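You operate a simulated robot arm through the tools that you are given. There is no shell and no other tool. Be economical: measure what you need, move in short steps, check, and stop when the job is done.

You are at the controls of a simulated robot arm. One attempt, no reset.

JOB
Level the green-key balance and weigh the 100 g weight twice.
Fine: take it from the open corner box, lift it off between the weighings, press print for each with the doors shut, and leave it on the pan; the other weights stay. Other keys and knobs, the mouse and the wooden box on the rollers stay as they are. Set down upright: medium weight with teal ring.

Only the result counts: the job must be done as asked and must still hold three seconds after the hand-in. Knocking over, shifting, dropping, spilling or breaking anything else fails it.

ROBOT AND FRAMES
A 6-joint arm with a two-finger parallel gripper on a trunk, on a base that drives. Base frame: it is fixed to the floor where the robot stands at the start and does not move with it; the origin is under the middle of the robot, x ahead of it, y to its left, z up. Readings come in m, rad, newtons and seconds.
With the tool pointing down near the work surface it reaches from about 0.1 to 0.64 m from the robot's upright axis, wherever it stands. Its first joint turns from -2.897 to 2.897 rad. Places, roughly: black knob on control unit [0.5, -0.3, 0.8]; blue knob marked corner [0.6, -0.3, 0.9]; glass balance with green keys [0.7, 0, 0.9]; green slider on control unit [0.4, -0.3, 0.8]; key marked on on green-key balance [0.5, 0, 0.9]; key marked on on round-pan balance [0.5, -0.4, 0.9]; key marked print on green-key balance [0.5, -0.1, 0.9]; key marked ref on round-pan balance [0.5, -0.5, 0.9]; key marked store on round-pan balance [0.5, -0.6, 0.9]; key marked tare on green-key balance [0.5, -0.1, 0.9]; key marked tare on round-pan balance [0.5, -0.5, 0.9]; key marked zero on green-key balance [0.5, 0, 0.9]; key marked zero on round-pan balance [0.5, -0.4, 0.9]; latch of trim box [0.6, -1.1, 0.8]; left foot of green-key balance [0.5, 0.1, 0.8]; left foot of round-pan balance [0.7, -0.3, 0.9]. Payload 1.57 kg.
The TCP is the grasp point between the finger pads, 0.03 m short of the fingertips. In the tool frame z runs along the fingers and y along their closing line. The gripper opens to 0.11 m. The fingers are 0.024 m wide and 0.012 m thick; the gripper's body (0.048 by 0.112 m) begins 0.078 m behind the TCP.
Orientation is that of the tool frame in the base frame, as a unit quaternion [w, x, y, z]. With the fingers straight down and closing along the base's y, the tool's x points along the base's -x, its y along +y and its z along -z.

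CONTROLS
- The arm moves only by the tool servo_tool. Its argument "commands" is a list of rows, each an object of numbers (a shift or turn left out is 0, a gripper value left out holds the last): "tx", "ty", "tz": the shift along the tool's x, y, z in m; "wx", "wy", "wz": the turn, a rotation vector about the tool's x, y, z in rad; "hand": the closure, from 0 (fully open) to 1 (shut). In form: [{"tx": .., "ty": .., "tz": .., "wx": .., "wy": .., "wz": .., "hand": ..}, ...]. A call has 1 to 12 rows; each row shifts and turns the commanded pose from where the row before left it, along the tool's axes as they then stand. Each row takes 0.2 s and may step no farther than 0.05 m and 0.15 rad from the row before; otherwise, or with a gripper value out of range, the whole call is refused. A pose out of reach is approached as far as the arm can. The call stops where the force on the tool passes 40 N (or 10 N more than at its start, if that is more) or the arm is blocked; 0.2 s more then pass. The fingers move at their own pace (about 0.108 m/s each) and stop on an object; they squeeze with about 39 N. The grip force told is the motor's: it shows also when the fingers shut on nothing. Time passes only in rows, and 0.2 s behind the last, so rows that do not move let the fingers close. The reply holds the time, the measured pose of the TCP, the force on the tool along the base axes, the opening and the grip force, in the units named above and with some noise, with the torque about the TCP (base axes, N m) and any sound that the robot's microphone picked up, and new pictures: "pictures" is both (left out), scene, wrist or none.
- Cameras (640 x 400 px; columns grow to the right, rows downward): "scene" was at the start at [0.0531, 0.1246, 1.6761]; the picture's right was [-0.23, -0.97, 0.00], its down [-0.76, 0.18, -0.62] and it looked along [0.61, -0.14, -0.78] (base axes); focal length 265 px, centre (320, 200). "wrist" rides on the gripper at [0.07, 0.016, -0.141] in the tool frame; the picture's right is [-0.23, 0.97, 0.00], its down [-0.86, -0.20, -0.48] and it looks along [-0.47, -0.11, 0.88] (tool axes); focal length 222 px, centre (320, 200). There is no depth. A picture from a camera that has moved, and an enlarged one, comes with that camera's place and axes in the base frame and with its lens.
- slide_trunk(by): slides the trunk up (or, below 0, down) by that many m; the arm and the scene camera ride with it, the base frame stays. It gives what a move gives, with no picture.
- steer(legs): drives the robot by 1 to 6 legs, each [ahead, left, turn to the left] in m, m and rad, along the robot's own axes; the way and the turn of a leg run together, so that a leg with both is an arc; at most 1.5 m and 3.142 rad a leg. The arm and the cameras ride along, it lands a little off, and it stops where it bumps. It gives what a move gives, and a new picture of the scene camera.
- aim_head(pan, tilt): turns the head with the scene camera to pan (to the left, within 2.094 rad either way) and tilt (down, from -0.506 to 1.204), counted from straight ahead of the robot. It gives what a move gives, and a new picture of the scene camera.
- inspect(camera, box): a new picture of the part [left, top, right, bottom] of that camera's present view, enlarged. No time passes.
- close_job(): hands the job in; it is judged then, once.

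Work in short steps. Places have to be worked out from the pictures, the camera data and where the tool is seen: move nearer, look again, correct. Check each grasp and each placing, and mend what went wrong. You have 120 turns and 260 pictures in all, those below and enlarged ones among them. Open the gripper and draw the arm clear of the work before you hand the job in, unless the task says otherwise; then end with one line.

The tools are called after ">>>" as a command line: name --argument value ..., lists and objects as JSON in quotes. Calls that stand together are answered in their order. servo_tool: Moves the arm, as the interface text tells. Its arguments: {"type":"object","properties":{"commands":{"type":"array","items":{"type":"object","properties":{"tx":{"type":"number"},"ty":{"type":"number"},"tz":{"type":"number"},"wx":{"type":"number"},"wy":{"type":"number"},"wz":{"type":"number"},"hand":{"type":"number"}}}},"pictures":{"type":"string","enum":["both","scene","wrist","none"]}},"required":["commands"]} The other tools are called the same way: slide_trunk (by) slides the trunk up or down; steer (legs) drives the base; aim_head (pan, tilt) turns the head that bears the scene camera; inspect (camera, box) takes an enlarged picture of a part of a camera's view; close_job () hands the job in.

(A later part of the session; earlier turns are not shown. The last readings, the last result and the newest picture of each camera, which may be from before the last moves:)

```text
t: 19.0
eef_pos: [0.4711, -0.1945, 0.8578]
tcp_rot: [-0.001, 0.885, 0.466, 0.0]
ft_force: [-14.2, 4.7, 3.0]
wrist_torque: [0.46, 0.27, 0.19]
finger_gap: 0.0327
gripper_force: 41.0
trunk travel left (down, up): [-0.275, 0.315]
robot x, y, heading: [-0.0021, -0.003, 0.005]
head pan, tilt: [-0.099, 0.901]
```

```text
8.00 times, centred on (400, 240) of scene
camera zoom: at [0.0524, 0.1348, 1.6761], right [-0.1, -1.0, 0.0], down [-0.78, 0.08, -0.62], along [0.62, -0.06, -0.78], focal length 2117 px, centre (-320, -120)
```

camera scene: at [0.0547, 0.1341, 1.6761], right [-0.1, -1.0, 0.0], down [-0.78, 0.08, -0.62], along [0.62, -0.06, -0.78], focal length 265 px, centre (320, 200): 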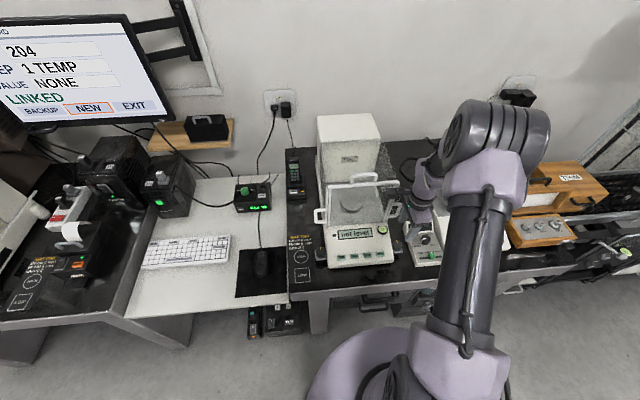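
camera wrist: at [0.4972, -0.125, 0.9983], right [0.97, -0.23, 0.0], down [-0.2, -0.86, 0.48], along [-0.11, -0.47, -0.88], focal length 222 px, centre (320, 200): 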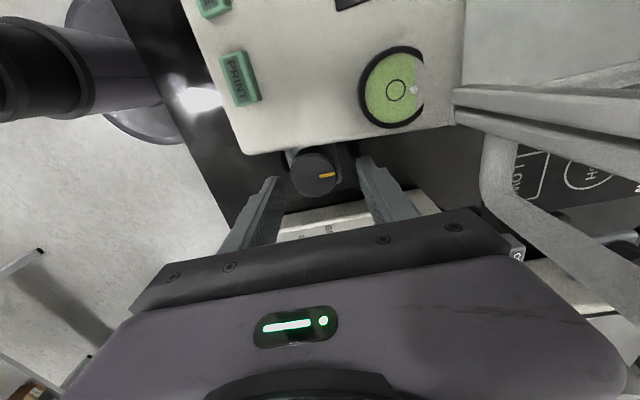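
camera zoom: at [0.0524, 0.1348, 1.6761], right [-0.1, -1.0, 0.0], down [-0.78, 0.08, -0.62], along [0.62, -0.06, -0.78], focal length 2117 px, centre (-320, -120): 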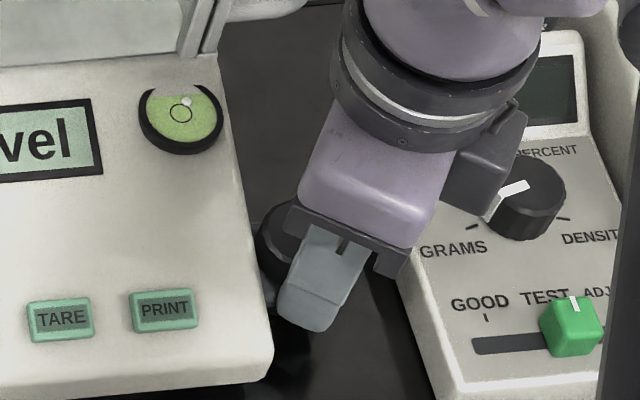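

The right knob needs about 0.46 rad more. I relieve the side load, open, rotate back to the start yaw and regrip.

>>> servo_tool --commands '[{"ty": 0.002}, {"hand": 0.5}, {}, {"ty": 0.00135, "wz": -0.15}, {"ty": 0.00135, "wz": -0.15}, {"ty": 0.00135, "wz": -0.15}, {"ty": 0.00135, "wz": -0.15}, {}]' --pictures "none"

>>> inspect --camera "wrist" --box '[240, 100, 400, 200]'

>>> inspect --camera "scene" --box '[376, 224, 392, 234]'

```text
t: 20.8
eef_pos: [0.4782, -0.1976, 0.8593]
tcp_rot: [-0.001, 0.707, 0.707, 0.0]
ft_force: [0.5, 0.5, 0.1]
wrist_torque: [0.01, -0.01, -0.03]
finger_gap: 0.0548
gripper_force: 0.0
trunk travel left (down, up): [-0.275, 0.315]
robot x, y, heading: [-0.0033, -0.0008, -0.003]
head pan, tilt: [-0.099, 0.901]
```

```text
4.00 times, centred on (320, 150) of wrist
camera zoom: at [0.4957, -0.1279, 0.9989], right [0.97, -0.23, 0.0], down [-0.2, -0.86, 0.48], along [-0.11, -0.47, -0.88], focal length 888 px, centre (320, 400)
```

zoom: 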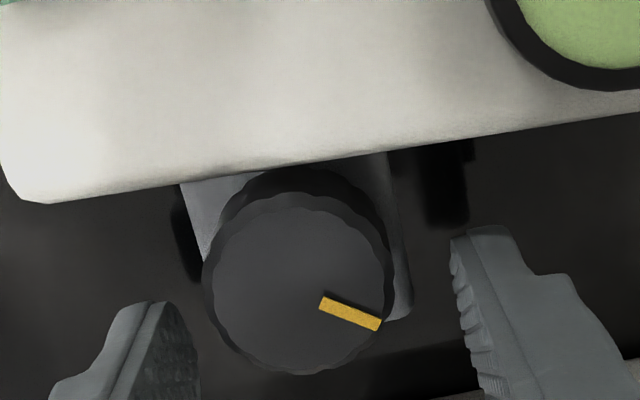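

```text
16.00 times, centred on (384, 229) of scene
camera zoom: at [0.0546, 0.1342, 1.6761], right [-0.1, -1.0, 0.0], down [-0.78, 0.08, -0.62], along [0.62, -0.06, -0.78], focal length 4234 px, centre (-704, -264)
```

zoom: 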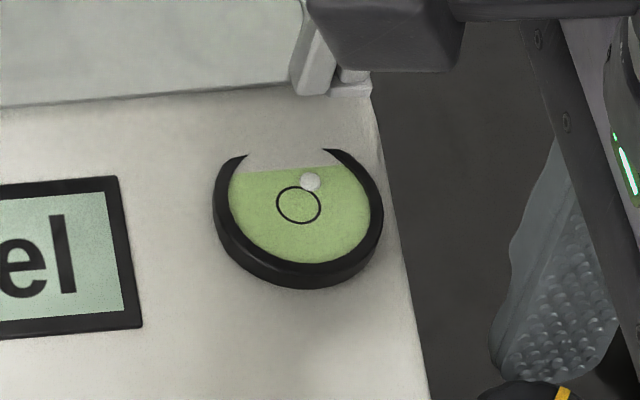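

The turn held and the bubble offset is now about (12, -23) px. I regrip and turn 0.45 rad more.

>>> servo_tool --commands '[{"tx": 0.0015, "ty": 0.001, "hand": 0.68}, {"hand": 1.0}, {}, {"ty": -0.0008, "wz": 0.1}, {"ty": -0.0008, "wz": 0.1}, {"ty": -0.0008, "wz": 0.1}, {"ty": -0.0008, "wz": 0.1}, {"ty": -0.0004, "wz": 0.05}, {}]' --pictures "none"

>>> inspect --camera "scene" --box '[376, 224, 392, 234]'

```text
t: 22.8
eef_pos: [0.4735, -0.1938, 0.8581]
tcp_rot: [-0.002, 0.847, 0.532, 0.0]
ft_force: [-33.2, 7.9, -15.4]
wrist_torque: [0.27, 0.26, 0.41]
finger_gap: 0.0336
gripper_force: 40.9
trunk travel left (down, up): [-0.275, 0.315]
robot x, y, heading: [-0.0025, 0.002, -0.003]
head pan, tilt: [-0.099, 0.901]
```

```text
16.00 times, centred on (384, 229) of scene
camera zoom: at [0.0513, 0.1348, 1.676], right [-0.1, -1.0, 0.0], down [-0.78, 0.08, -0.62], along [0.62, -0.06, -0.78], focal length 4234 px, centre (-704, -264)
```

zoom: 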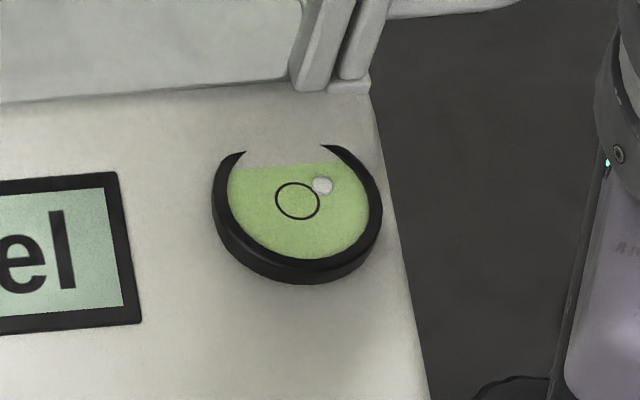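

There is a side load of 33 N, so I relieve it and then open. The bubble offset (24, -15) px should be cured by the left knob at about 0.93 rad clockwise.

>>> servo_tool --commands '[{"ty": 0.0025, "tx": 0.001}, {"hand": 0.5}, {}, {"tz": -0.05}, {"tz": -0.05, "wz": -0.15}, {"wz": -0.15}, {"wz": -0.15}, {}]' --pictures "none"

>>> inspect --camera "scene" --box '[376, 224, 392, 234]'

>>> inspect --camera "wrist" --box '[220, 80, 400, 200]'

```text
t: 24.6
eef_pos: [0.4813, -0.1965, 0.9585]
tcp_rot: [0.0, 0.706, 0.708, 0.0]
ft_force: [0.0, 0.3, 0.4]
wrist_torque: [-0.02, 0.02, -0.03]
finger_gap: 0.0551
gripper_force: 0.0
trunk travel left (down, up): [-0.275, 0.315]
robot x, y, heading: [-0.0, 0.0016, -0.002]
head pan, tilt: [-0.099, 0.901]
```

```text
16.00 times, centred on (384, 229) of scene
camera zoom: at [0.0547, 0.1342, 1.6761], right [-0.1, -1.0, 0.0], down [-0.78, 0.08, -0.62], along [0.62, -0.06, -0.78], focal length 4234 px, centre (-704, -264)
```

zoom: 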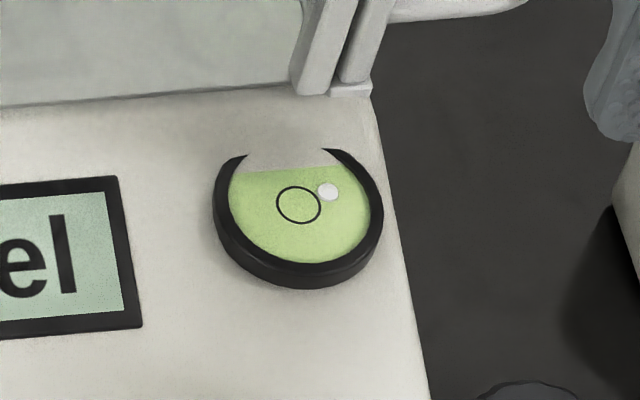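

```text
3.33 times, centred on (310, 140) of wrist
camera zoom: at [0.4972, -0.1263, 1.0987], right [0.97, -0.23, 0.0], down [-0.2, -0.86, 0.48], along [-0.11, -0.47, -0.88], focal length 740 px, centre (353, 400)
```

zoom: 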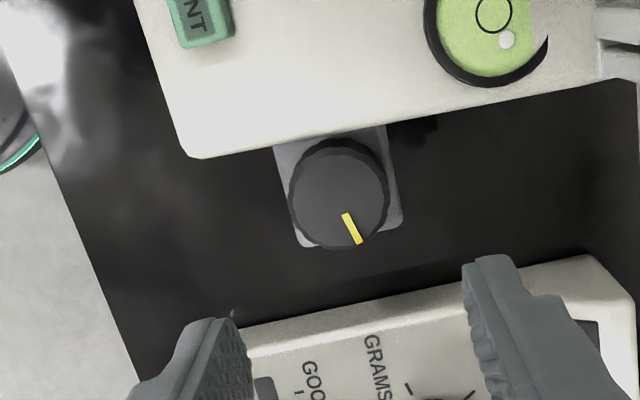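

The balance has not shifted and the knob turned about 1.3 rad. Next is the left knob: I retract and rise, then flip the yaw by 180° so the camera sits on the balance side.

>>> servo_tool --commands '[{"tz": -0.05}, {"tz": -0.05}, {"tz": -0.05}, {"ty": -0.04}, {"ty": -0.04}, {"wz": -0.15}, {"wz": -0.15}, {"wz": -0.15}, {"wz": -0.15}, {"wz": -0.15}, {"wz": -0.15}, {"wz": -0.15}]' --pictures "none"

>>> servo_tool --commands '[{"wz": -0.15}, {"wz": -0.15}, {"wz": -0.15}, {"wz": -0.1208}, {"wz": -0.15}, {"wz": -0.15}, {"wz": -0.15}, {"wz": -0.15}, {"wz": -0.15}, {"wz": -0.15}, {"wz": -0.15}]' --pictures "none"

>>> servo_tool --commands '[{"wz": -0.15}, {"wz": -0.15}, {"wz": -0.15}, {"wz": -0.0708}]' --pictures "wrist"

```text
t: 27.2
eef_pos: [0.401, -0.1943, 1.1077]
tcp_rot: [0.0, 0.256, 0.967, 0.001]
ft_force: [-0.2, 0.1, 0.0]
wrist_torque: [0.0, 0.0, -0.02]
finger_gap: 0.0548
gripper_force: 0.1
trunk travel left (down, up): [-0.275, 0.315]
robot x, y, heading: [-0.0019, -0.0004, -0.006]
head pan, tilt: [-0.099, 0.901]
```

```text
t: 29.6
eef_pos: [0.3994, -0.194, 1.1093]
tcp_rot: [0.0, -0.523, 0.852, 0.0]
ft_force: [-0.1, -0.6, 0.7]
wrist_torque: [0.01, -0.04, -0.02]
finger_gap: 0.055
gripper_force: 0.0
trunk travel left (down, up): [-0.275, 0.315]
robot x, y, heading: [-0.0011, 0.0001, -0.0]
head pan, tilt: [-0.099, 0.901]
```

```text
t: 30.6
eef_pos: [0.3995, -0.1958, 1.1076]
tcp_rot: [0.0, 0.724, -0.69, 0.0]
ft_force: [0.6, -0.5, 0.4]
wrist_torque: [0.01, -0.03, 0.01]
finger_gap: 0.055
gripper_force: 0.0
trunk travel left (down, up): [-0.275, 0.315]
robot x, y, heading: [0.0066, -0.0011, 0.004]
head pan, tilt: [-0.099, 0.901]
camera wrist: at [0.3869, -0.2659, 1.2485], right [-0.98, 0.18, 0.0], down [0.16, 0.86, 0.48], along [0.09, 0.47, -0.88], focal length 222 px, centre (320, 200)
```

wrist: 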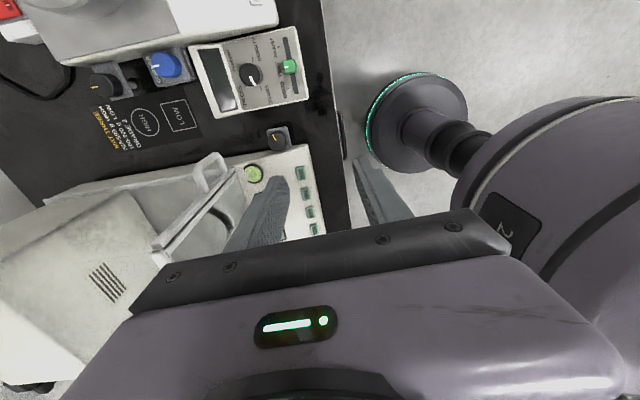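

The yaw overshot by 0.05 rad, which I correct. I then move across in front of the balance, over the left knob near (0.476, 0.087), staying high first.

>>> servo_tool --commands '[{"wz": 0.048}, {"tx": -0.049}, {"tx": -0.049}, {"tx": -0.049}, {"tx": -0.049}, {"tx": -0.049}, {"tx": -0.046}, {"ty": -0.038}, {"ty": -0.038}, {"tz": 0.05}, {"tz": 0.05}, {"tz": 0.04}]' --pictures "both"

>>> inspect --camera "wrist" --box '[240, 100, 400, 200]'

```text
t: 33.2
eef_pos: [0.4762, 0.0942, 0.9679]
tcp_rot: [-0.001, 0.707, -0.707, 0.0]
ft_force: [-0.6, -0.6, -0.8]
wrist_torque: [0.03, 0.01, -0.01]
finger_gap: 0.055
gripper_force: 0.0
trunk travel left (down, up): [-0.275, 0.315]
robot x, y, heading: [-0.003, 0.0013, -0.006]
head pan, tilt: [-0.099, 0.901]
camera scene: at [0.0554, 0.1342, 1.676], right [-0.1, -1.0, 0.0], down [-0.78, 0.08, -0.62], along [0.62, -0.06, -0.78], focal length 265 px, centre (320, 200)
camera wrist: at [0.4602, 0.0246, 1.108], right [-0.97, 0.23, 0.0], down [0.2, 0.86, 0.48], along [0.11, 0.47, -0.88], focal length 222 px, centre (320, 200)
```

scene: 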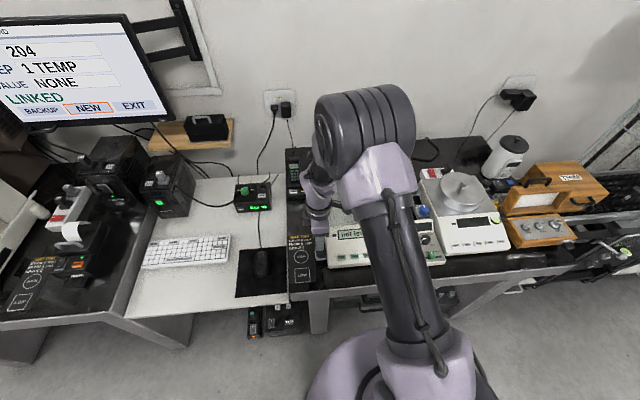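
wrist: 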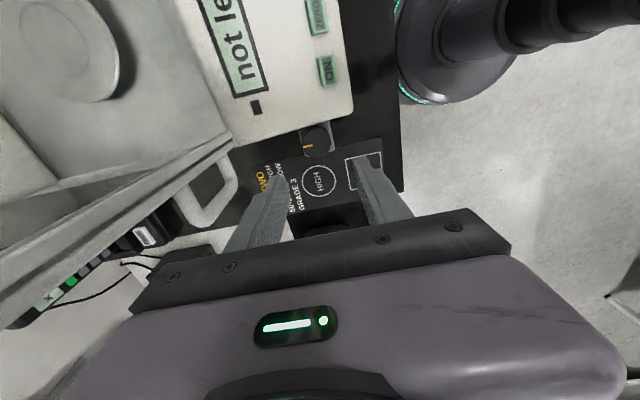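

```text
4.00 times, centred on (320, 150) of wrist
camera zoom: at [0.4602, 0.0246, 1.108], right [-0.97, 0.23, 0.0], down [0.2, 0.86, 0.48], along [0.11, 0.47, -0.88], focal length 888 px, centre (320, 400)
```

zoom: 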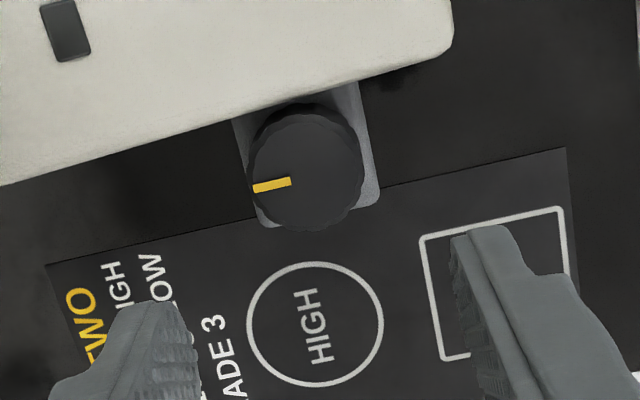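

The left knob centre is at about (0.479, 0.092). I shift and lower to the same grip height, and check.

>>> servo_tool --commands '[{"tx": -0.007, "ty": -0.003, "hand": 0.45}, {"tz": 0.04}, {"tz": 0.04}, {"tz": 0.029}]' --pictures "none"

>>> inspect --camera "wrist" --box '[240, 100, 400, 200]'

```text
t: 34.2
eef_pos: [0.4785, 0.1011, 0.8593]
tcp_rot: [0.0, 0.707, -0.707, 0.0]
ft_force: [0.9, -0.1, -0.1]
wrist_torque: [0.0, -0.02, -0.01]
finger_gap: 0.0602
gripper_force: 0.1
trunk travel left (down, up): [-0.275, 0.315]
robot x, y, heading: [-0.003, 0.0006, -0.004]
head pan, tilt: [-0.099, 0.901]
```

```text
4.00 times, centred on (320, 150) of wrist
camera zoom: at [0.4628, 0.0323, 0.9987], right [-0.97, 0.23, 0.0], down [0.2, 0.86, 0.48], along [0.11, 0.47, -0.88], focal length 888 px, centre (320, 400)
```

zoom: 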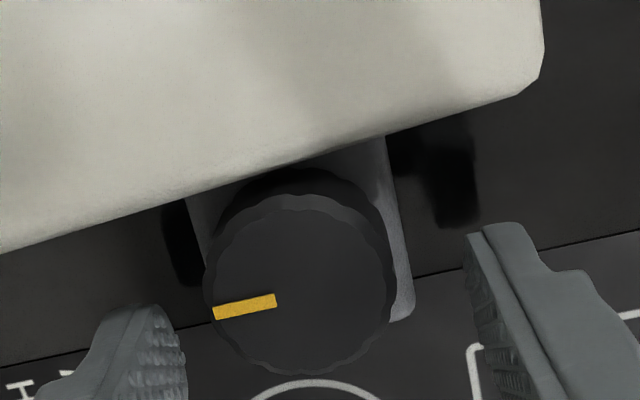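

The position is good. I pre-rotate by -0.3 rad with a small gap, grip, relieve and turn clockwise.

>>> servo_tool --commands '[{"tx": 0.002, "ty": -0.001, "hand": 0.59}, {"ty": 0.0013, "wz": -0.15}, {"ty": 0.0013, "wz": -0.15}, {}, {"hand": 0.68}, {"hand": 1.0}, {}]' --pictures "none"

>>> inspect --camera "wrist" --box '[240, 100, 400, 200]'

```text
t: 35.8
eef_pos: [0.4749, 0.0998, 0.8606]
tcp_rot: [0.001, 0.805, -0.593, 0.0]
ft_force: [-16.7, -3.2, -5.1]
wrist_torque: [0.12, 0.27, -0.18]
finger_gap: 0.0334
gripper_force: 40.6
trunk travel left (down, up): [-0.275, 0.315]
robot x, y, heading: [0.0, -0.0039, 0.007]
head pan, tilt: [-0.099, 0.901]
```

```text
4.00 times, centred on (320, 150) of wrist
camera zoom: at [0.4807, 0.0283, 0.9998], right [-1.0, -0.07, 0.0], down [-0.06, 0.88, 0.48], along [-0.04, 0.48, -0.88], focal length 888 px, centre (320, 400)
```

zoom: 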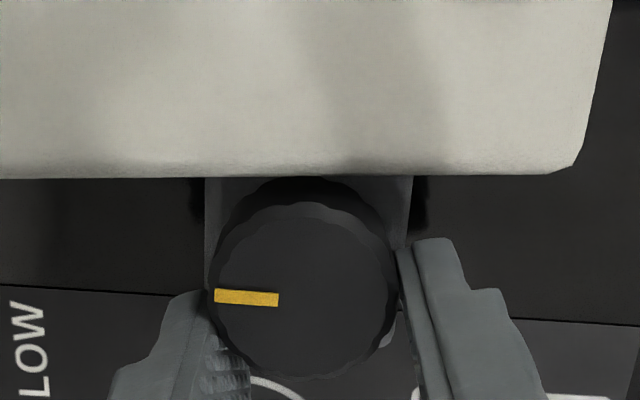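

I relieve the side load and turn 0.7 rad clockwise.

>>> servo_tool --commands '[{"ty": 0.002}, {"ty": -0.0007, "wz": 0.1}, {"ty": -0.0007, "wz": 0.1}, {"ty": -0.0007, "wz": 0.1}, {"ty": -0.0007, "wz": 0.1}, {"ty": -0.0007, "wz": 0.1}, {"ty": -0.0007, "wz": 0.1}, {"ty": -0.0007, "wz": 0.1}, {}]' --pictures "wrist"

>>> inspect --camera "scene" --box '[300, 210, 412, 280]'

```text
t: 37.8
eef_pos: [0.4846, 0.0994, 0.8599]
tcp_rot: [0.002, -0.552, 0.834, -0.001]
ft_force: [32.1, -6.1, 18.3]
wrist_torque: [-0.72, -0.2, 0.43]
finger_gap: 0.0332
gripper_force: 41.2
trunk travel left (down, up): [-0.275, 0.315]
robot x, y, heading: [0.0023, 0.0018, -0.001]
head pan, tilt: [-0.099, 0.901]
camera wrist: at [0.4413, 0.0412, 0.9996], right [-0.81, 0.59, 0.0], down [0.51, 0.71, 0.48], along [0.29, 0.39, -0.88], focal length 222 px, centre (320, 200)
```

wrist: 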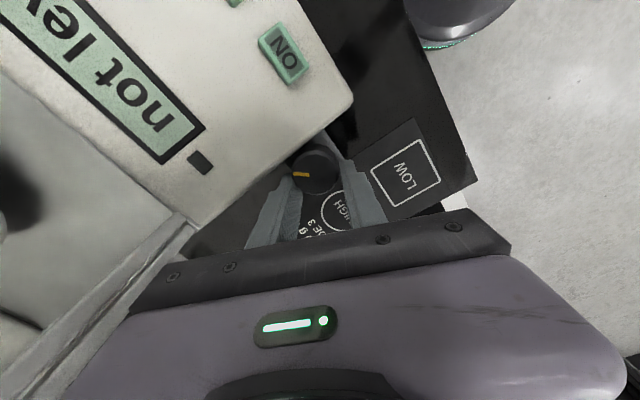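

```text
5.71 times, centred on (356, 245) of scene
camera zoom: at [0.0577, 0.1331, 1.6763], right [-0.1, -0.99, 0.0], down [-0.78, 0.08, -0.62], along [0.62, -0.06, -0.78], focal length 1512 px, centre (114, -57)
```

zoom: 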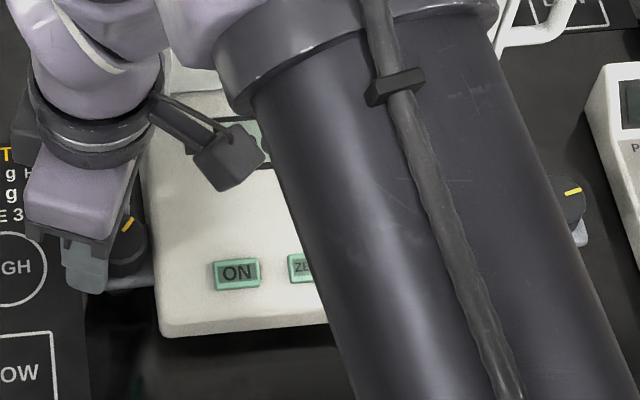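

The side load is +32 N in x, so I shift the command a little toward +x and see whether it drops.

>>> servo_tool --commands '[{"ty": -0.002}, {}]' --pictures "none"

```text
t: 38.4
eef_pos: [0.4843, 0.0988, 0.8595]
tcp_rot: [0.001, -0.553, 0.833, -0.001]
ft_force: [28.5, 4.3, 25.7]
wrist_torque: [0.24, -0.39, 0.34]
finger_gap: 0.0334
gripper_force: 41.4
trunk travel left (down, up): [-0.275, 0.315]
robot x, y, heading: [0.0002, 0.0032, 0.002]
head pan, tilt: [-0.099, 0.901]
```

The load persists and has an upward component, so I open the fingers to release it and check the state.

>>> servo_tool --commands '[{"hand": 0.6}, {}]' --pictures "none"

>>> inspect --camera "wrist" --box '[240, 100, 400, 200]'

>>> inspect --camera "wrist" --box '[0, 0, 320, 200]'

```text
t: 39.0
eef_pos: [0.4812, 0.0989, 0.8592]
tcp_rot: [-0.001, -0.553, 0.833, 0.0]
ft_force: [-1.1, -0.8, -0.3]
wrist_torque: [0.03, 0.0, 0.01]
finger_gap: 0.044
gripper_force: 0.1
trunk travel left (down, up): [-0.275, 0.315]
robot x, y, heading: [0.0031, -0.0023, 0.002]
head pan, tilt: [-0.099, 0.901]
```

```text
4.00 times, centred on (320, 150) of wrist
camera zoom: at [0.4389, 0.0406, 0.9991], right [-0.81, 0.59, 0.0], down [0.52, 0.71, 0.48], along [0.28, 0.39, -0.88], focal length 888 px, centre (320, 400)
```

zoom: 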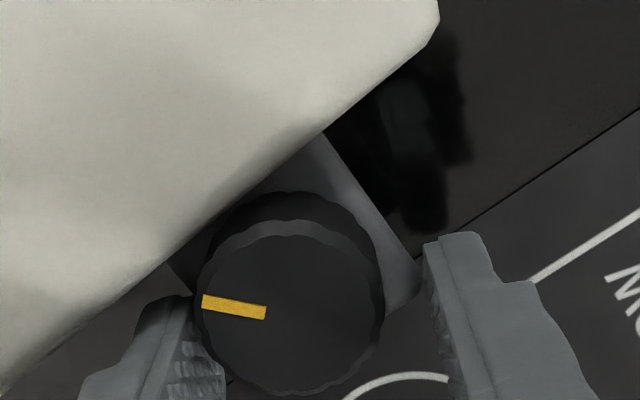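

```text
2.00 times, centred on (160, 100) of wrist
camera zoom: at [0.4389, 0.0406, 0.9991], right [-0.81, 0.59, 0.0], down [0.52, 0.71, 0.48], along [0.28, 0.39, -0.88], focal length 444 px, centre (640, 400)
```

zoom: 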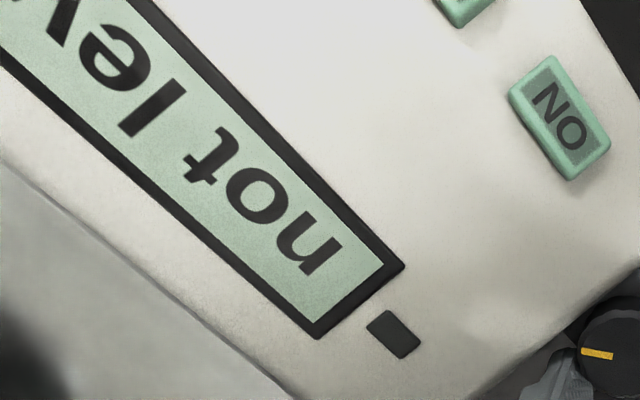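

By back-calculation the knob centre is really at (0.479, 0.0864), so I was gripping at the pad edge. I rotate back, recentre, regrip and add 0.25 rad.

>>> servo_tool --commands '[{"tx": 0.0037, "wz": -0.15}, {"wz": -0.15}, {}, {"hand": 0.68}, {"hand": 1.0}, {}, {"ty": -0.0009, "wz": 0.1}, {"ty": -0.0009, "wz": 0.1}, {"ty": -0.0005, "wz": 0.05}, {}]' --pictures "none"

>>> servo_tool --commands '[{"hand": 0.6}, {}, {"tz": -0.05}, {"tz": -0.05}, {"tz": -0.05}, {"tz": -0.05}, {"tx": -0.049}, {"tx": -0.049}, {"tx": -0.049}]' --pictures "scene"

>>> inspect --camera "scene" --box '[376, 224, 392, 234]'

>>> inspect --camera "scene" --box '[312, 220, 408, 280]'

```text
t: 41.2
eef_pos: [0.4822, 0.0949, 0.8592]
tcp_rot: [0.0, -0.573, 0.819, 0.0]
ft_force: [-7.0, -1.8, -4.2]
wrist_torque: [0.06, -0.01, -0.06]
finger_gap: 0.0338
gripper_force: 41.1
trunk travel left (down, up): [-0.275, 0.315]
robot x, y, heading: [0.0009, -0.0013, 0.005]
head pan, tilt: [-0.099, 0.901]
```

```text
t: 43.2
eef_pos: [0.5348, 0.2356, 1.0606]
tcp_rot: [0.0, -0.573, 0.82, -0.001]
ft_force: [0.2, -0.2, -0.2]
wrist_torque: [-0.07, 0.03, -0.01]
finger_gap: 0.0438
gripper_force: 0.0
trunk travel left (down, up): [-0.275, 0.315]
robot x, y, heading: [-0.0022, -0.0027, 0.003]
head pan, tilt: [-0.099, 0.901]
camera scene: at [0.0555, 0.1358, 1.6759], right [-0.1, -0.99, 0.0], down [-0.78, 0.08, -0.62], along [0.62, -0.06, -0.78], focal length 265 px, centre (320, 200)
```

scene: 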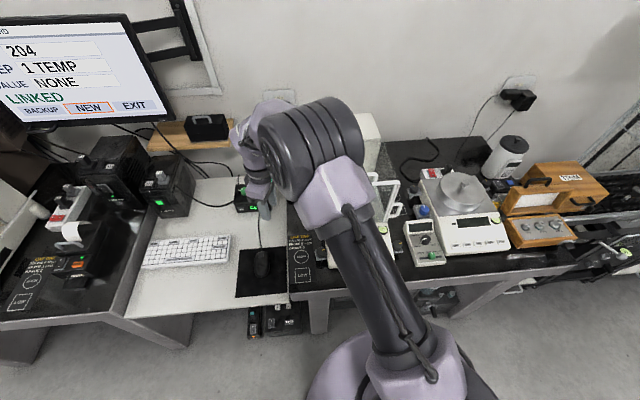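

```text
16.00 times, centred on (384, 229) of scene
camera zoom: at [0.0555, 0.1358, 1.6759], right [-0.1, -0.99, 0.0], down [-0.78, 0.08, -0.62], along [0.62, -0.06, -0.78], focal length 4234 px, centre (-704, -264)
```

zoom: 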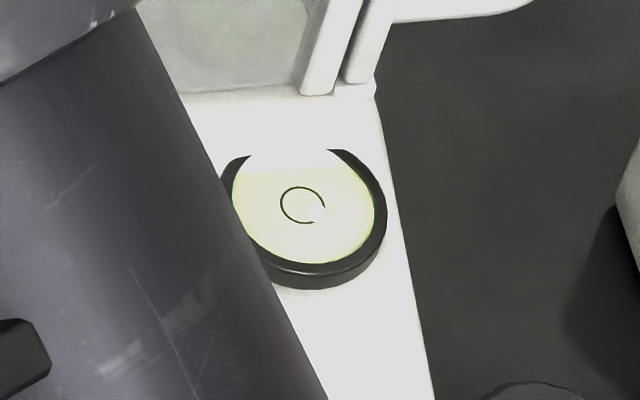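

```text
6.67 times, centred on (360, 250) of scene
camera zoom: at [0.0555, 0.1358, 1.6759], right [-0.1, -0.99, 0.0], down [-0.78, 0.08, -0.62], along [0.62, -0.06, -0.78], focal length 1764 px, centre (53, -133)
```

zoom: 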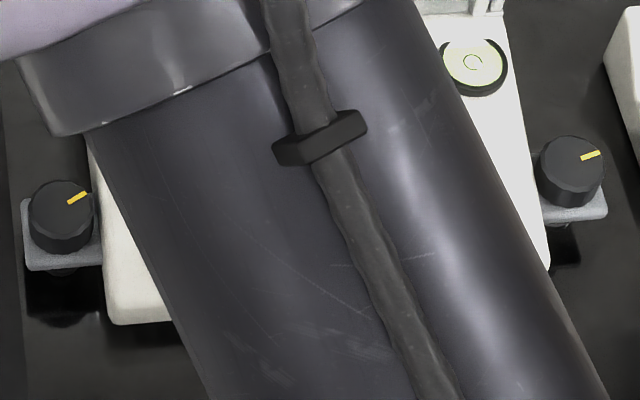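

The marks are visible and the bubble is now forward-right by about (12, +7) px, which is what roughly 0.45 rad too much on the right foot gives. I return to the right knob, first squaring the yaw and pulling back.

>>> servo_tool --commands '[{"wz": -0.15}, {"wz": -0.15}, {"wz": -0.05}, {"ty": 0.045}, {"ty": 0.045}, {"ty": 0.045}, {"tx": 0.049}, {"tx": 0.049}, {"tx": 0.049}, {"tx": 0.049}, {"tx": 0.049}]' --pictures "none"

>>> servo_tool --commands '[{"tx": 0.049}, {"tx": 0.049}, {"tx": 0.049}, {"tx": 0.037}]' --pictures "wrist"

>>> inspect --camera "scene" --box '[376, 224, 392, 234]'

>>> inspect --camera "scene" --box '[312, 220, 408, 280]'

```text
t: 45.6
eef_pos: [0.3964, -0.0149, 1.0603]
tcp_rot: [0.001, -0.707, 0.707, 0.001]
ft_force: [0.1, -0.5, 0.1]
wrist_torque: [-0.01, 0.01, -0.02]
finger_gap: 0.044
gripper_force: 0.0
trunk travel left (down, up): [-0.275, 0.315]
robot x, y, heading: [-0.0, -0.0018, -0.0]
head pan, tilt: [-0.099, 0.901]
```

```text
t: 46.6
eef_pos: [0.3976, -0.1972, 1.0618]
tcp_rot: [0.0, 0.708, -0.707, 0.001]
ft_force: [0.6, 0.4, 0.3]
wrist_torque: [-0.02, 0.02, 0.01]
finger_gap: 0.0442
gripper_force: 0.1
trunk travel left (down, up): [-0.275, 0.315]
robot x, y, heading: [0.0009, -0.0048, -0.0]
head pan, tilt: [-0.099, 0.901]
camera wrist: at [0.3817, -0.2663, 1.2015], right [-0.97, 0.23, 0.0], down [0.2, 0.85, 0.48], along [0.11, 0.47, -0.88], focal length 222 px, centre (320, 200)
```

wrist: 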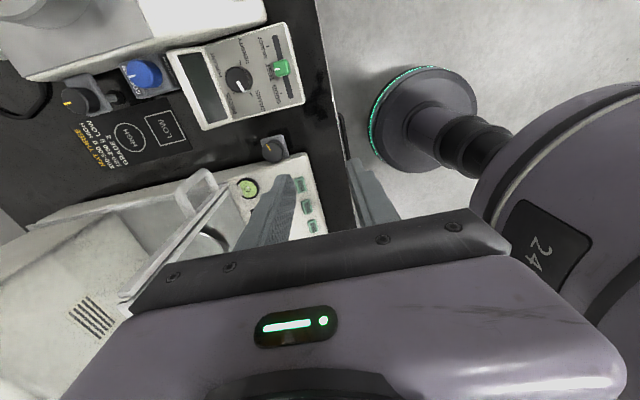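

```text
16.00 times, centred on (384, 229) of scene
camera zoom: at [0.0545, 0.1336, 1.6761], right [-0.1, -1.0, 0.0], down [-0.78, 0.08, -0.62], along [0.62, -0.06, -0.78], focal length 4234 px, centre (-704, -264)
```

zoom: 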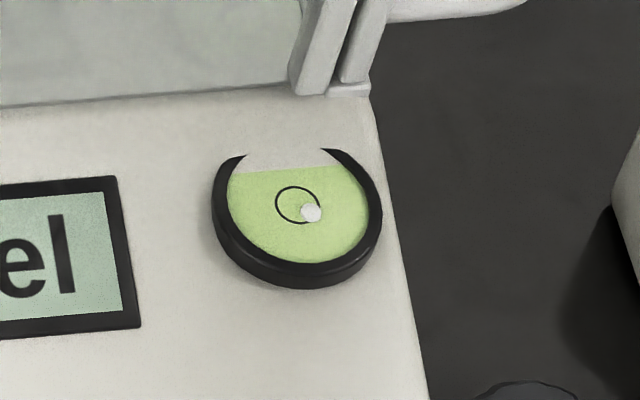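

```text
6.67 times, centred on (360, 250) of scene
camera zoom: at [0.0545, 0.1336, 1.6761], right [-0.1, -1.0, 0.0], down [-0.78, 0.08, -0.62], along [0.62, -0.06, -0.78], focal length 1764 px, centre (53, -133)
```

zoom: 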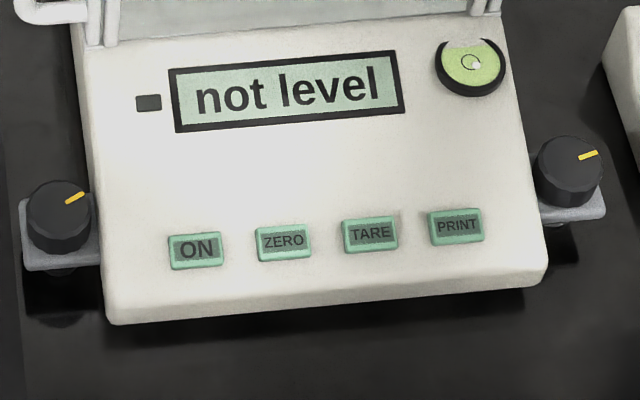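

The right foot should go back by 0.5 rad. I go above the right knob at (0.476, -0.193) with the yaw offset by +0.25, descend and look.

>>> servo_tool --commands '[{"ty": -0.04, "tx": -0.0045, "hand": 0.45}, {"ty": -0.0384}, {"wz": 0.15}, {"wz": 0.1}, {"tz": 0.05}, {"tz": 0.05}, {"tz": 0.05}, {"tz": 0.03}, {"tz": 0.0225}]' --pictures "none"

>>> inspect --camera "wrist" --box '[240, 100, 400, 200]'

>>> inspect --camera "scene" --box '[360, 215, 440, 265]'

```text
t: 48.6
eef_pos: [0.477, -0.1914, 0.8552]
tcp_rot: [0.0, -0.614, 0.789, 0.0]
ft_force: [0.0, 0.1, 0.2]
wrist_torque: [-0.02, 0.01, 0.03]
finger_gap: 0.0603
gripper_force: 0.2
trunk travel left (down, up): [-0.275, 0.315]
robot x, y, heading: [-0.0023, -0.0015, 0.001]
head pan, tilt: [-0.099, 0.901]
```

```text
4.00 times, centred on (320, 150) of wrist
camera zoom: at [0.4439, -0.2545, 0.9959], right [-0.89, 0.46, 0.0], down [0.41, 0.78, 0.48], along [0.22, 0.42, -0.88], focal length 888 px, centre (320, 400)
```

zoom: 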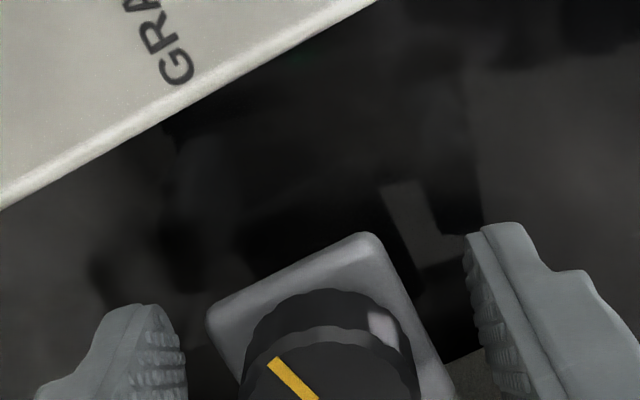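

```text
8.00 times, centred on (400, 240) of scene
camera zoom: at [0.055, 0.1341, 1.6761], right [-0.1, -1.0, 0.0], down [-0.78, 0.08, -0.62], along [0.62, -0.06, -0.78], focal length 2117 px, centre (-320, -120)
```

zoom: 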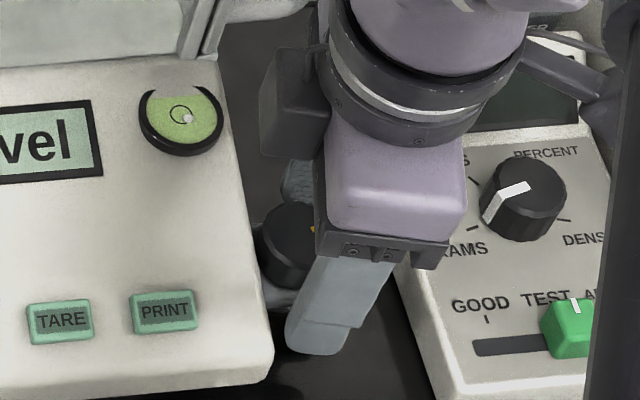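

The knob lies centred between the fingers. I grip it and turn 0.5 rad counter-clockwise.

>>> servo_tool --commands '[{"tz": -0.003, "hand": 0.66}, {"hand": 1.0}, {}, {"ty": -0.0009, "wz": -0.1}, {"ty": -0.0009, "wz": -0.1}, {"ty": -0.0009, "wz": -0.1}, {"ty": -0.0009, "wz": -0.1}, {"ty": -0.0009, "wz": -0.1}, {}]' --pictures "none"

>>> inspect --camera "scene" --box '[376, 224, 392, 234]'

>>> inspect --camera "scene" --box '[312, 220, 408, 280]'

```text
t: 50.6
eef_pos: [0.4819, -0.1903, 0.859]
tcp_rot: [0.0, 0.79, -0.613, -0.002]
ft_force: [-2.3, 6.1, -25.6]
wrist_torque: [-0.21, -0.26, -0.02]
finger_gap: 0.0338
gripper_force: 41.8
trunk travel left (down, up): [-0.275, 0.315]
robot x, y, heading: [-0.002, -0.0016, -0.005]
head pan, tilt: [-0.099, 0.901]
```

```text
16.00 times, centred on (384, 229) of scene
camera zoom: at [0.0563, 0.1343, 1.6759], right [-0.1, -1.0, 0.0], down [-0.78, 0.08, -0.62], along [0.62, -0.06, -0.78], focal length 4234 px, centre (-704, -264)
```

zoom: 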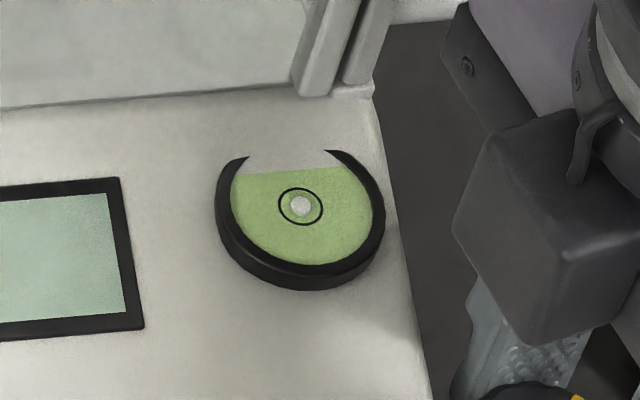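

```text
6.67 times, centred on (360, 250) of scene
camera zoom: at [0.0563, 0.1343, 1.6759], right [-0.1, -1.0, 0.0], down [-0.78, 0.08, -0.62], along [0.62, -0.06, -0.78], focal length 1764 px, centre (53, -133)
```

zoom: 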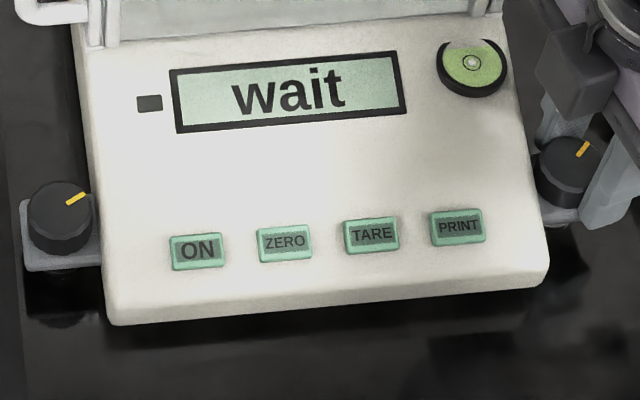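

The bubble is centred and the display shows "wait". I release and lift away.

>>> servo_tool --commands '[{"tz": 0.001, "hand": 0.5}, {}, {"tz": -0.04}, {"tz": -0.05}, {"tz": -0.05, "hand": 0.3}, {"tz": -0.05, "wz": 0.15}, {"wz": 0.1}]' --pictures "none"

>>> inspect --camera "scene" --box '[312, 160, 424, 230]'

>>> inspect --camera "scene" --box '[312, 220, 408, 280]'

```text
t: 52.2
eef_pos: [0.4809, -0.1921, 1.0529]
tcp_rot: [0.0, 0.707, -0.707, 0.0]
ft_force: [0.3, -0.4, 0.4]
wrist_torque: [-0.01, -0.01, -0.01]
finger_gap: 0.077
gripper_force: 0.0
trunk travel left (down, up): [-0.275, 0.315]
robot x, y, heading: [-0.0005, 0.0011, 0.001]
head pan, tilt: [-0.099, 0.901]
```

```text
5.71 times, centred on (368, 195) of scene
camera zoom: at [0.0552, 0.1339, 1.676], right [-0.1, -1.0, 0.0], down [-0.78, 0.08, -0.62], along [0.62, -0.06, -0.78], focal length 1512 px, centre (46, 229)
```

zoom: 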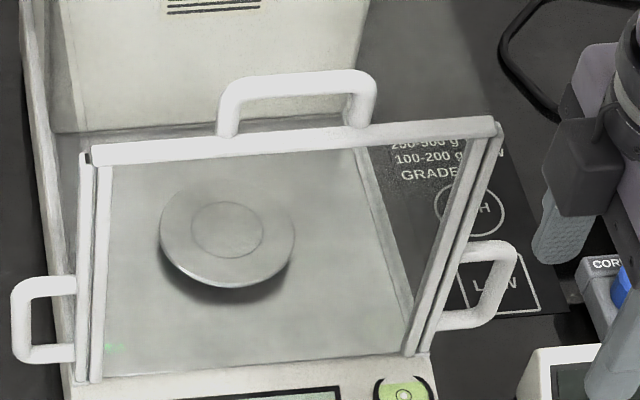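

```text
6.67 times, centred on (360, 250) of scene
camera zoom: at [0.0552, 0.1339, 1.676], right [-0.1, -1.0, 0.0], down [-0.78, 0.08, -0.62], along [0.62, -0.06, -0.78], focal length 1764 px, centre (53, -133)
```

zoom: 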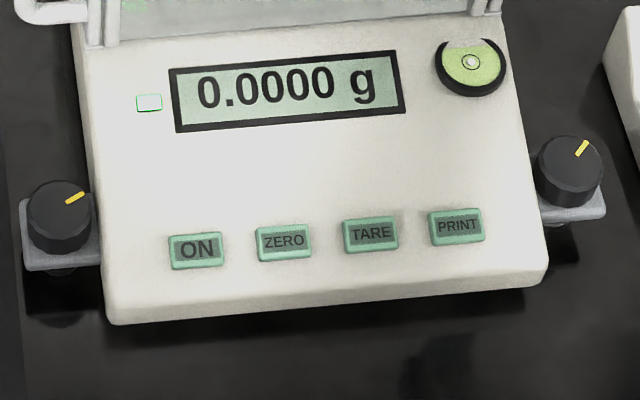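

The balance is level and reads 0.0000 g. I raise and retract the arm, then drive slightly forward for reach.

>>> servo_tool --commands '[{"tz": -0.05, "hand": 1.0}, {"tz": -0.05}, {"tz": -0.05}, {"ty": 0.05}, {"ty": 0.05}]' --pictures "none"

>>> steer --legs '[[0.06, -0.1, 0]]'

```text
t: 53.4
eef_pos: [0.379, -0.1906, 1.1961]
tcp_rot: [-0.001, -0.707, 0.707, 0.0]
ft_force: [-1.1, -0.5, -0.6]
wrist_torque: [-0.01, -0.02, 0.01]
finger_gap: 0.0001
gripper_force: 21.4
trunk travel left (down, up): [-0.275, 0.315]
robot x, y, heading: [0.0039, -0.0006, 0.003]
head pan, tilt: [-0.099, 0.901]
```

```text
t: 54.6
eef_pos: [0.4405, -0.2921, 1.1958]
tcp_rot: [-0.001, 0.707, -0.707, 0.0]
ft_force: [1.2, -0.1, -0.4]
wrist_torque: [0.06, 0.0, -0.02]
finger_gap: 0.0
gripper_force: 21.5
trunk travel left (down, up): [-0.275, 0.315]
robot x, y, heading: [0.0601, -0.0985, -0.001]
head pan, tilt: [-0.099, 0.901]
camera scene: at [0.1154, 0.0321, 1.6762], right [-0.1, -0.99, 0.0], down [-0.78, 0.08, -0.62], along [0.62, -0.06, -0.78], focal length 265 px, centre (320, 200)
```

scene: 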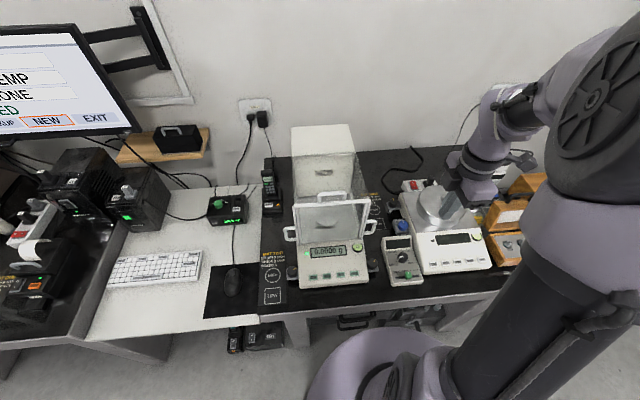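

The drive went well. I zoom on the chamber from this new viewpoint to triangulate the top handle.

>>> inspect --camera "scene" --box '[280, 175, 392, 245]'

>>> inspect --camera "scene" --box '[270, 115, 398, 195]'

```text
5.71 times, centred on (336, 210) of scene
camera zoom: at [0.1154, 0.0321, 1.6762], right [-0.1, -0.99, 0.0], down [-0.78, 0.08, -0.62], along [0.62, -0.06, -0.78], focal length 1512 px, centre (229, 143)
```

zoom: 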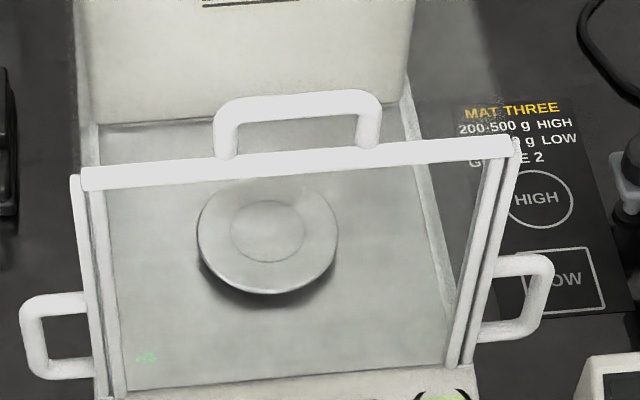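

```text
5.00 times, centred on (334, 155) of scene
camera zoom: at [0.1154, 0.0321, 1.6762], right [-0.1, -0.99, 0.0], down [-0.78, 0.08, -0.62], along [0.62, -0.06, -0.78], focal length 1323 px, centre (250, 425)
```

zoom: 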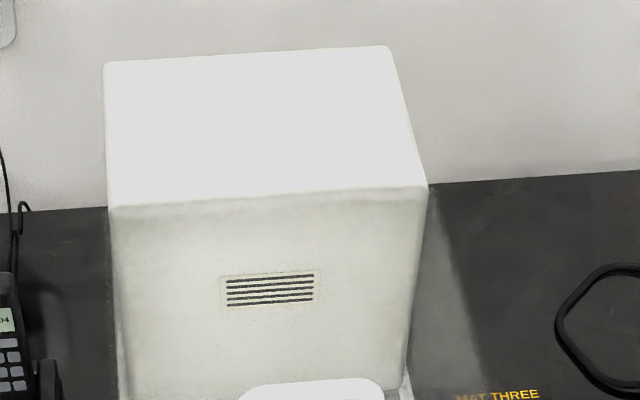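

The top bar is at z about 1.09, and the top handle is vertical, centred near (0.567, -0.044) with its top at z about 1.13. I place the closed fingers just in front of it.

>>> servo_tool --commands '[{"tx": -0.049}, {"tx": -0.049}, {"tx": -0.049}, {"tx": -0.049}, {"tx": -0.049}, {"ty": -0.04}, {"ty": -0.02}, {"tz": 0.04}, {"tz": 0.023}]' --pictures "both"

>>> inspect --camera "wrist" --box '[160, 60, 400, 210]'

>>> inspect --camera "scene" --box '[280, 165, 392, 235]'

```text
t: 56.6
eef_pos: [0.4996, -0.0458, 1.1346]
tcp_rot: [0.0, 0.707, -0.707, 0.0]
ft_force: [-0.1, -0.4, 0.1]
wrist_torque: [0.03, -0.03, -0.01]
finger_gap: 0.0
gripper_force: 21.6
trunk travel left (down, up): [-0.275, 0.315]
robot x, y, heading: [0.0619, -0.1004, -0.002]
head pan, tilt: [-0.099, 0.901]
camera scene: at [0.1145, 0.0338, 1.6761], right [-0.1, -0.99, 0.0], down [-0.78, 0.08, -0.62], along [0.62, -0.06, -0.78], focal length 265 px, centre (320, 200)
camera wrist: at [0.4842, -0.1158, 1.2738], right [-0.97, 0.23, 0.0], down [0.2, 0.86, 0.48], along [0.11, 0.47, -0.88], focal length 222 px, centre (320, 200)
```

scene: 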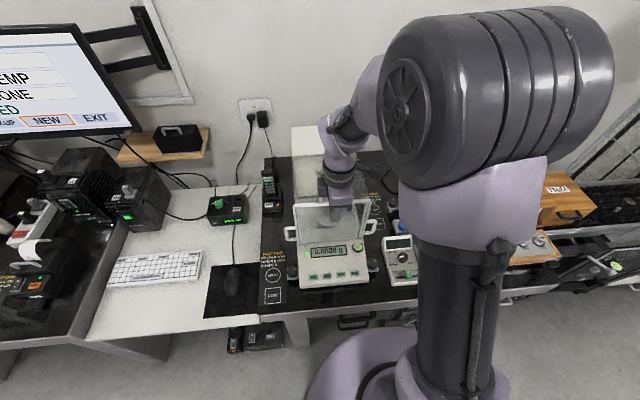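
wrist: 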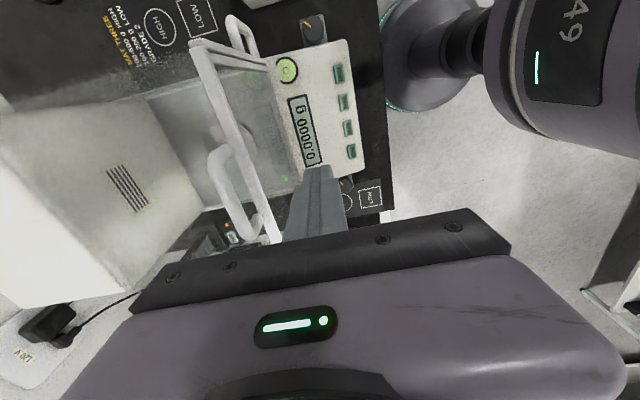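

```text
2.67 times, centred on (280, 135) of wrist
camera zoom: at [0.4842, -0.1158, 1.2738], right [-0.97, 0.23, 0.0], down [0.2, 0.86, 0.48], along [0.11, 0.47, -0.88], focal length 592 px, centre (427, 373)
```

zoom: 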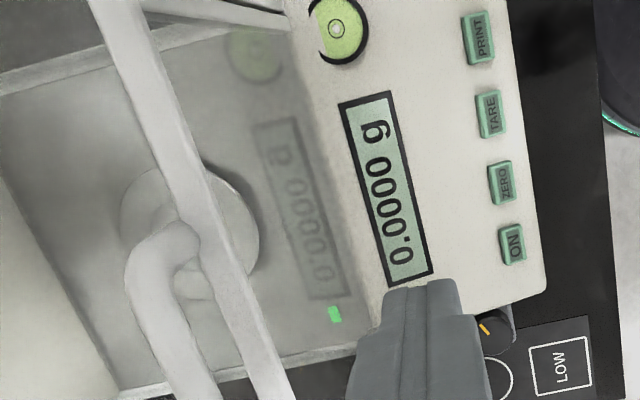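

```text
5.71 times, centred on (336, 200) of scene
camera zoom: at [0.1145, 0.0338, 1.6761], right [-0.1, -0.99, 0.0], down [-0.78, 0.08, -0.62], along [0.62, -0.06, -0.78], focal length 1512 px, centre (229, 200)
```

zoom: 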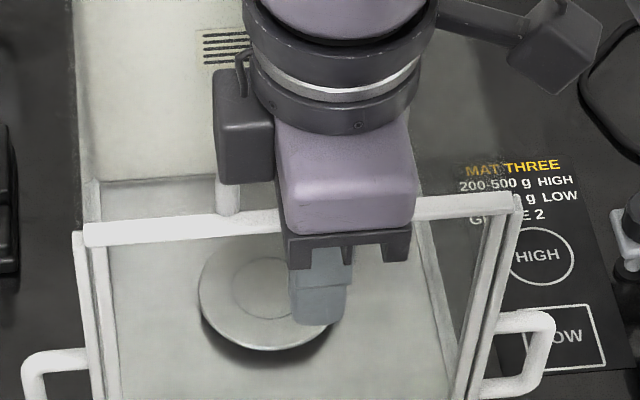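

The fingers are in front of the handle, so I push back gently and watch the force.

>>> servo_tool --commands '[{"ty": -0.03}, {"ty": -0.02}, {"ty": -0.02}, {"ty": -0.02}]' --pictures "none"

>>> inspect --camera "wrist" --box '[100, 20, 420, 220]'

```text
t: 57.6
eef_pos: [0.5914, -0.0478, 1.1344]
tcp_rot: [0.0, -0.707, 0.707, 0.0]
ft_force: [0.9, -0.7, -0.7]
wrist_torque: [-0.05, 0.01, -0.03]
finger_gap: 0.0
gripper_force: 21.3
trunk travel left (down, up): [-0.275, 0.315]
robot x, y, heading: [0.0585, -0.1016, -0.002]
head pan, tilt: [-0.099, 0.901]
```

```text
2.00 times, centred on (260, 120) of wrist
camera zoom: at [0.5744, -0.1164, 1.2736], right [-0.97, 0.23, 0.0], down [0.2, 0.85, 0.48], along [0.11, 0.47, -0.88], focal length 444 px, centre (440, 360)
```

zoom: 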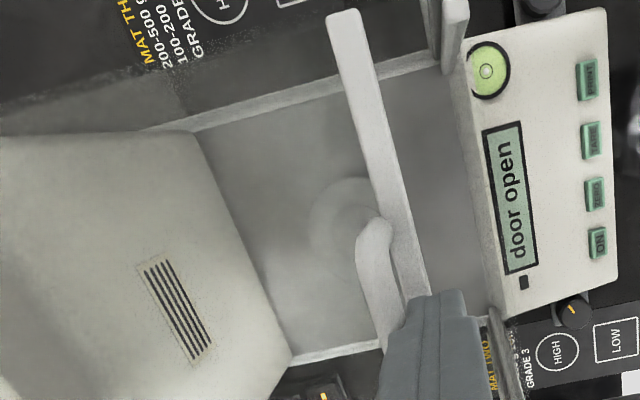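

The top door slides and the display shows "door open". I keep pushing back.

>>> servo_tool --commands '[{"ty": -0.03}, {"ty": -0.03}, {"ty": -0.03}, {"ty": -0.03}]' --pictures "none"

>>> inspect --camera "wrist" --box '[100, 0, 420, 200]'

```text
t: 58.6
eef_pos: [0.7106, -0.0466, 1.1329]
tcp_rot: [-0.001, -0.707, 0.707, 0.0]
ft_force: [0.1, 0.5, -0.2]
wrist_torque: [0.03, 0.03, 0.03]
finger_gap: 0.0
gripper_force: 21.6
trunk travel left (down, up): [-0.275, 0.315]
robot x, y, heading: [0.0576, -0.1013, -0.0]
head pan, tilt: [-0.099, 0.901]
```

```text
2.00 times, centred on (260, 100) of wrist
camera zoom: at [0.6942, -0.116, 1.2726], right [-0.97, 0.23, 0.0], down [0.2, 0.86, 0.48], along [0.11, 0.47, -0.88], focal length 444 px, centre (440, 400)
```

zoom: 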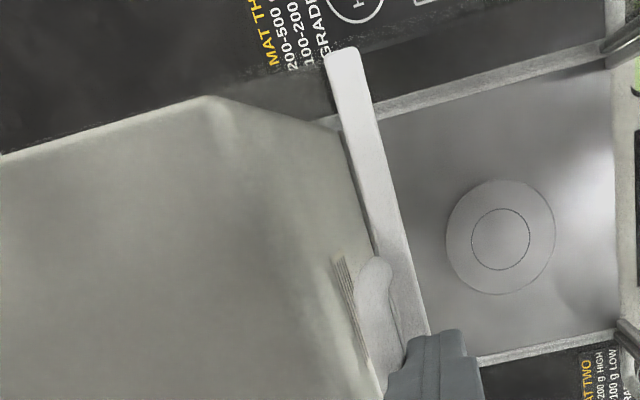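

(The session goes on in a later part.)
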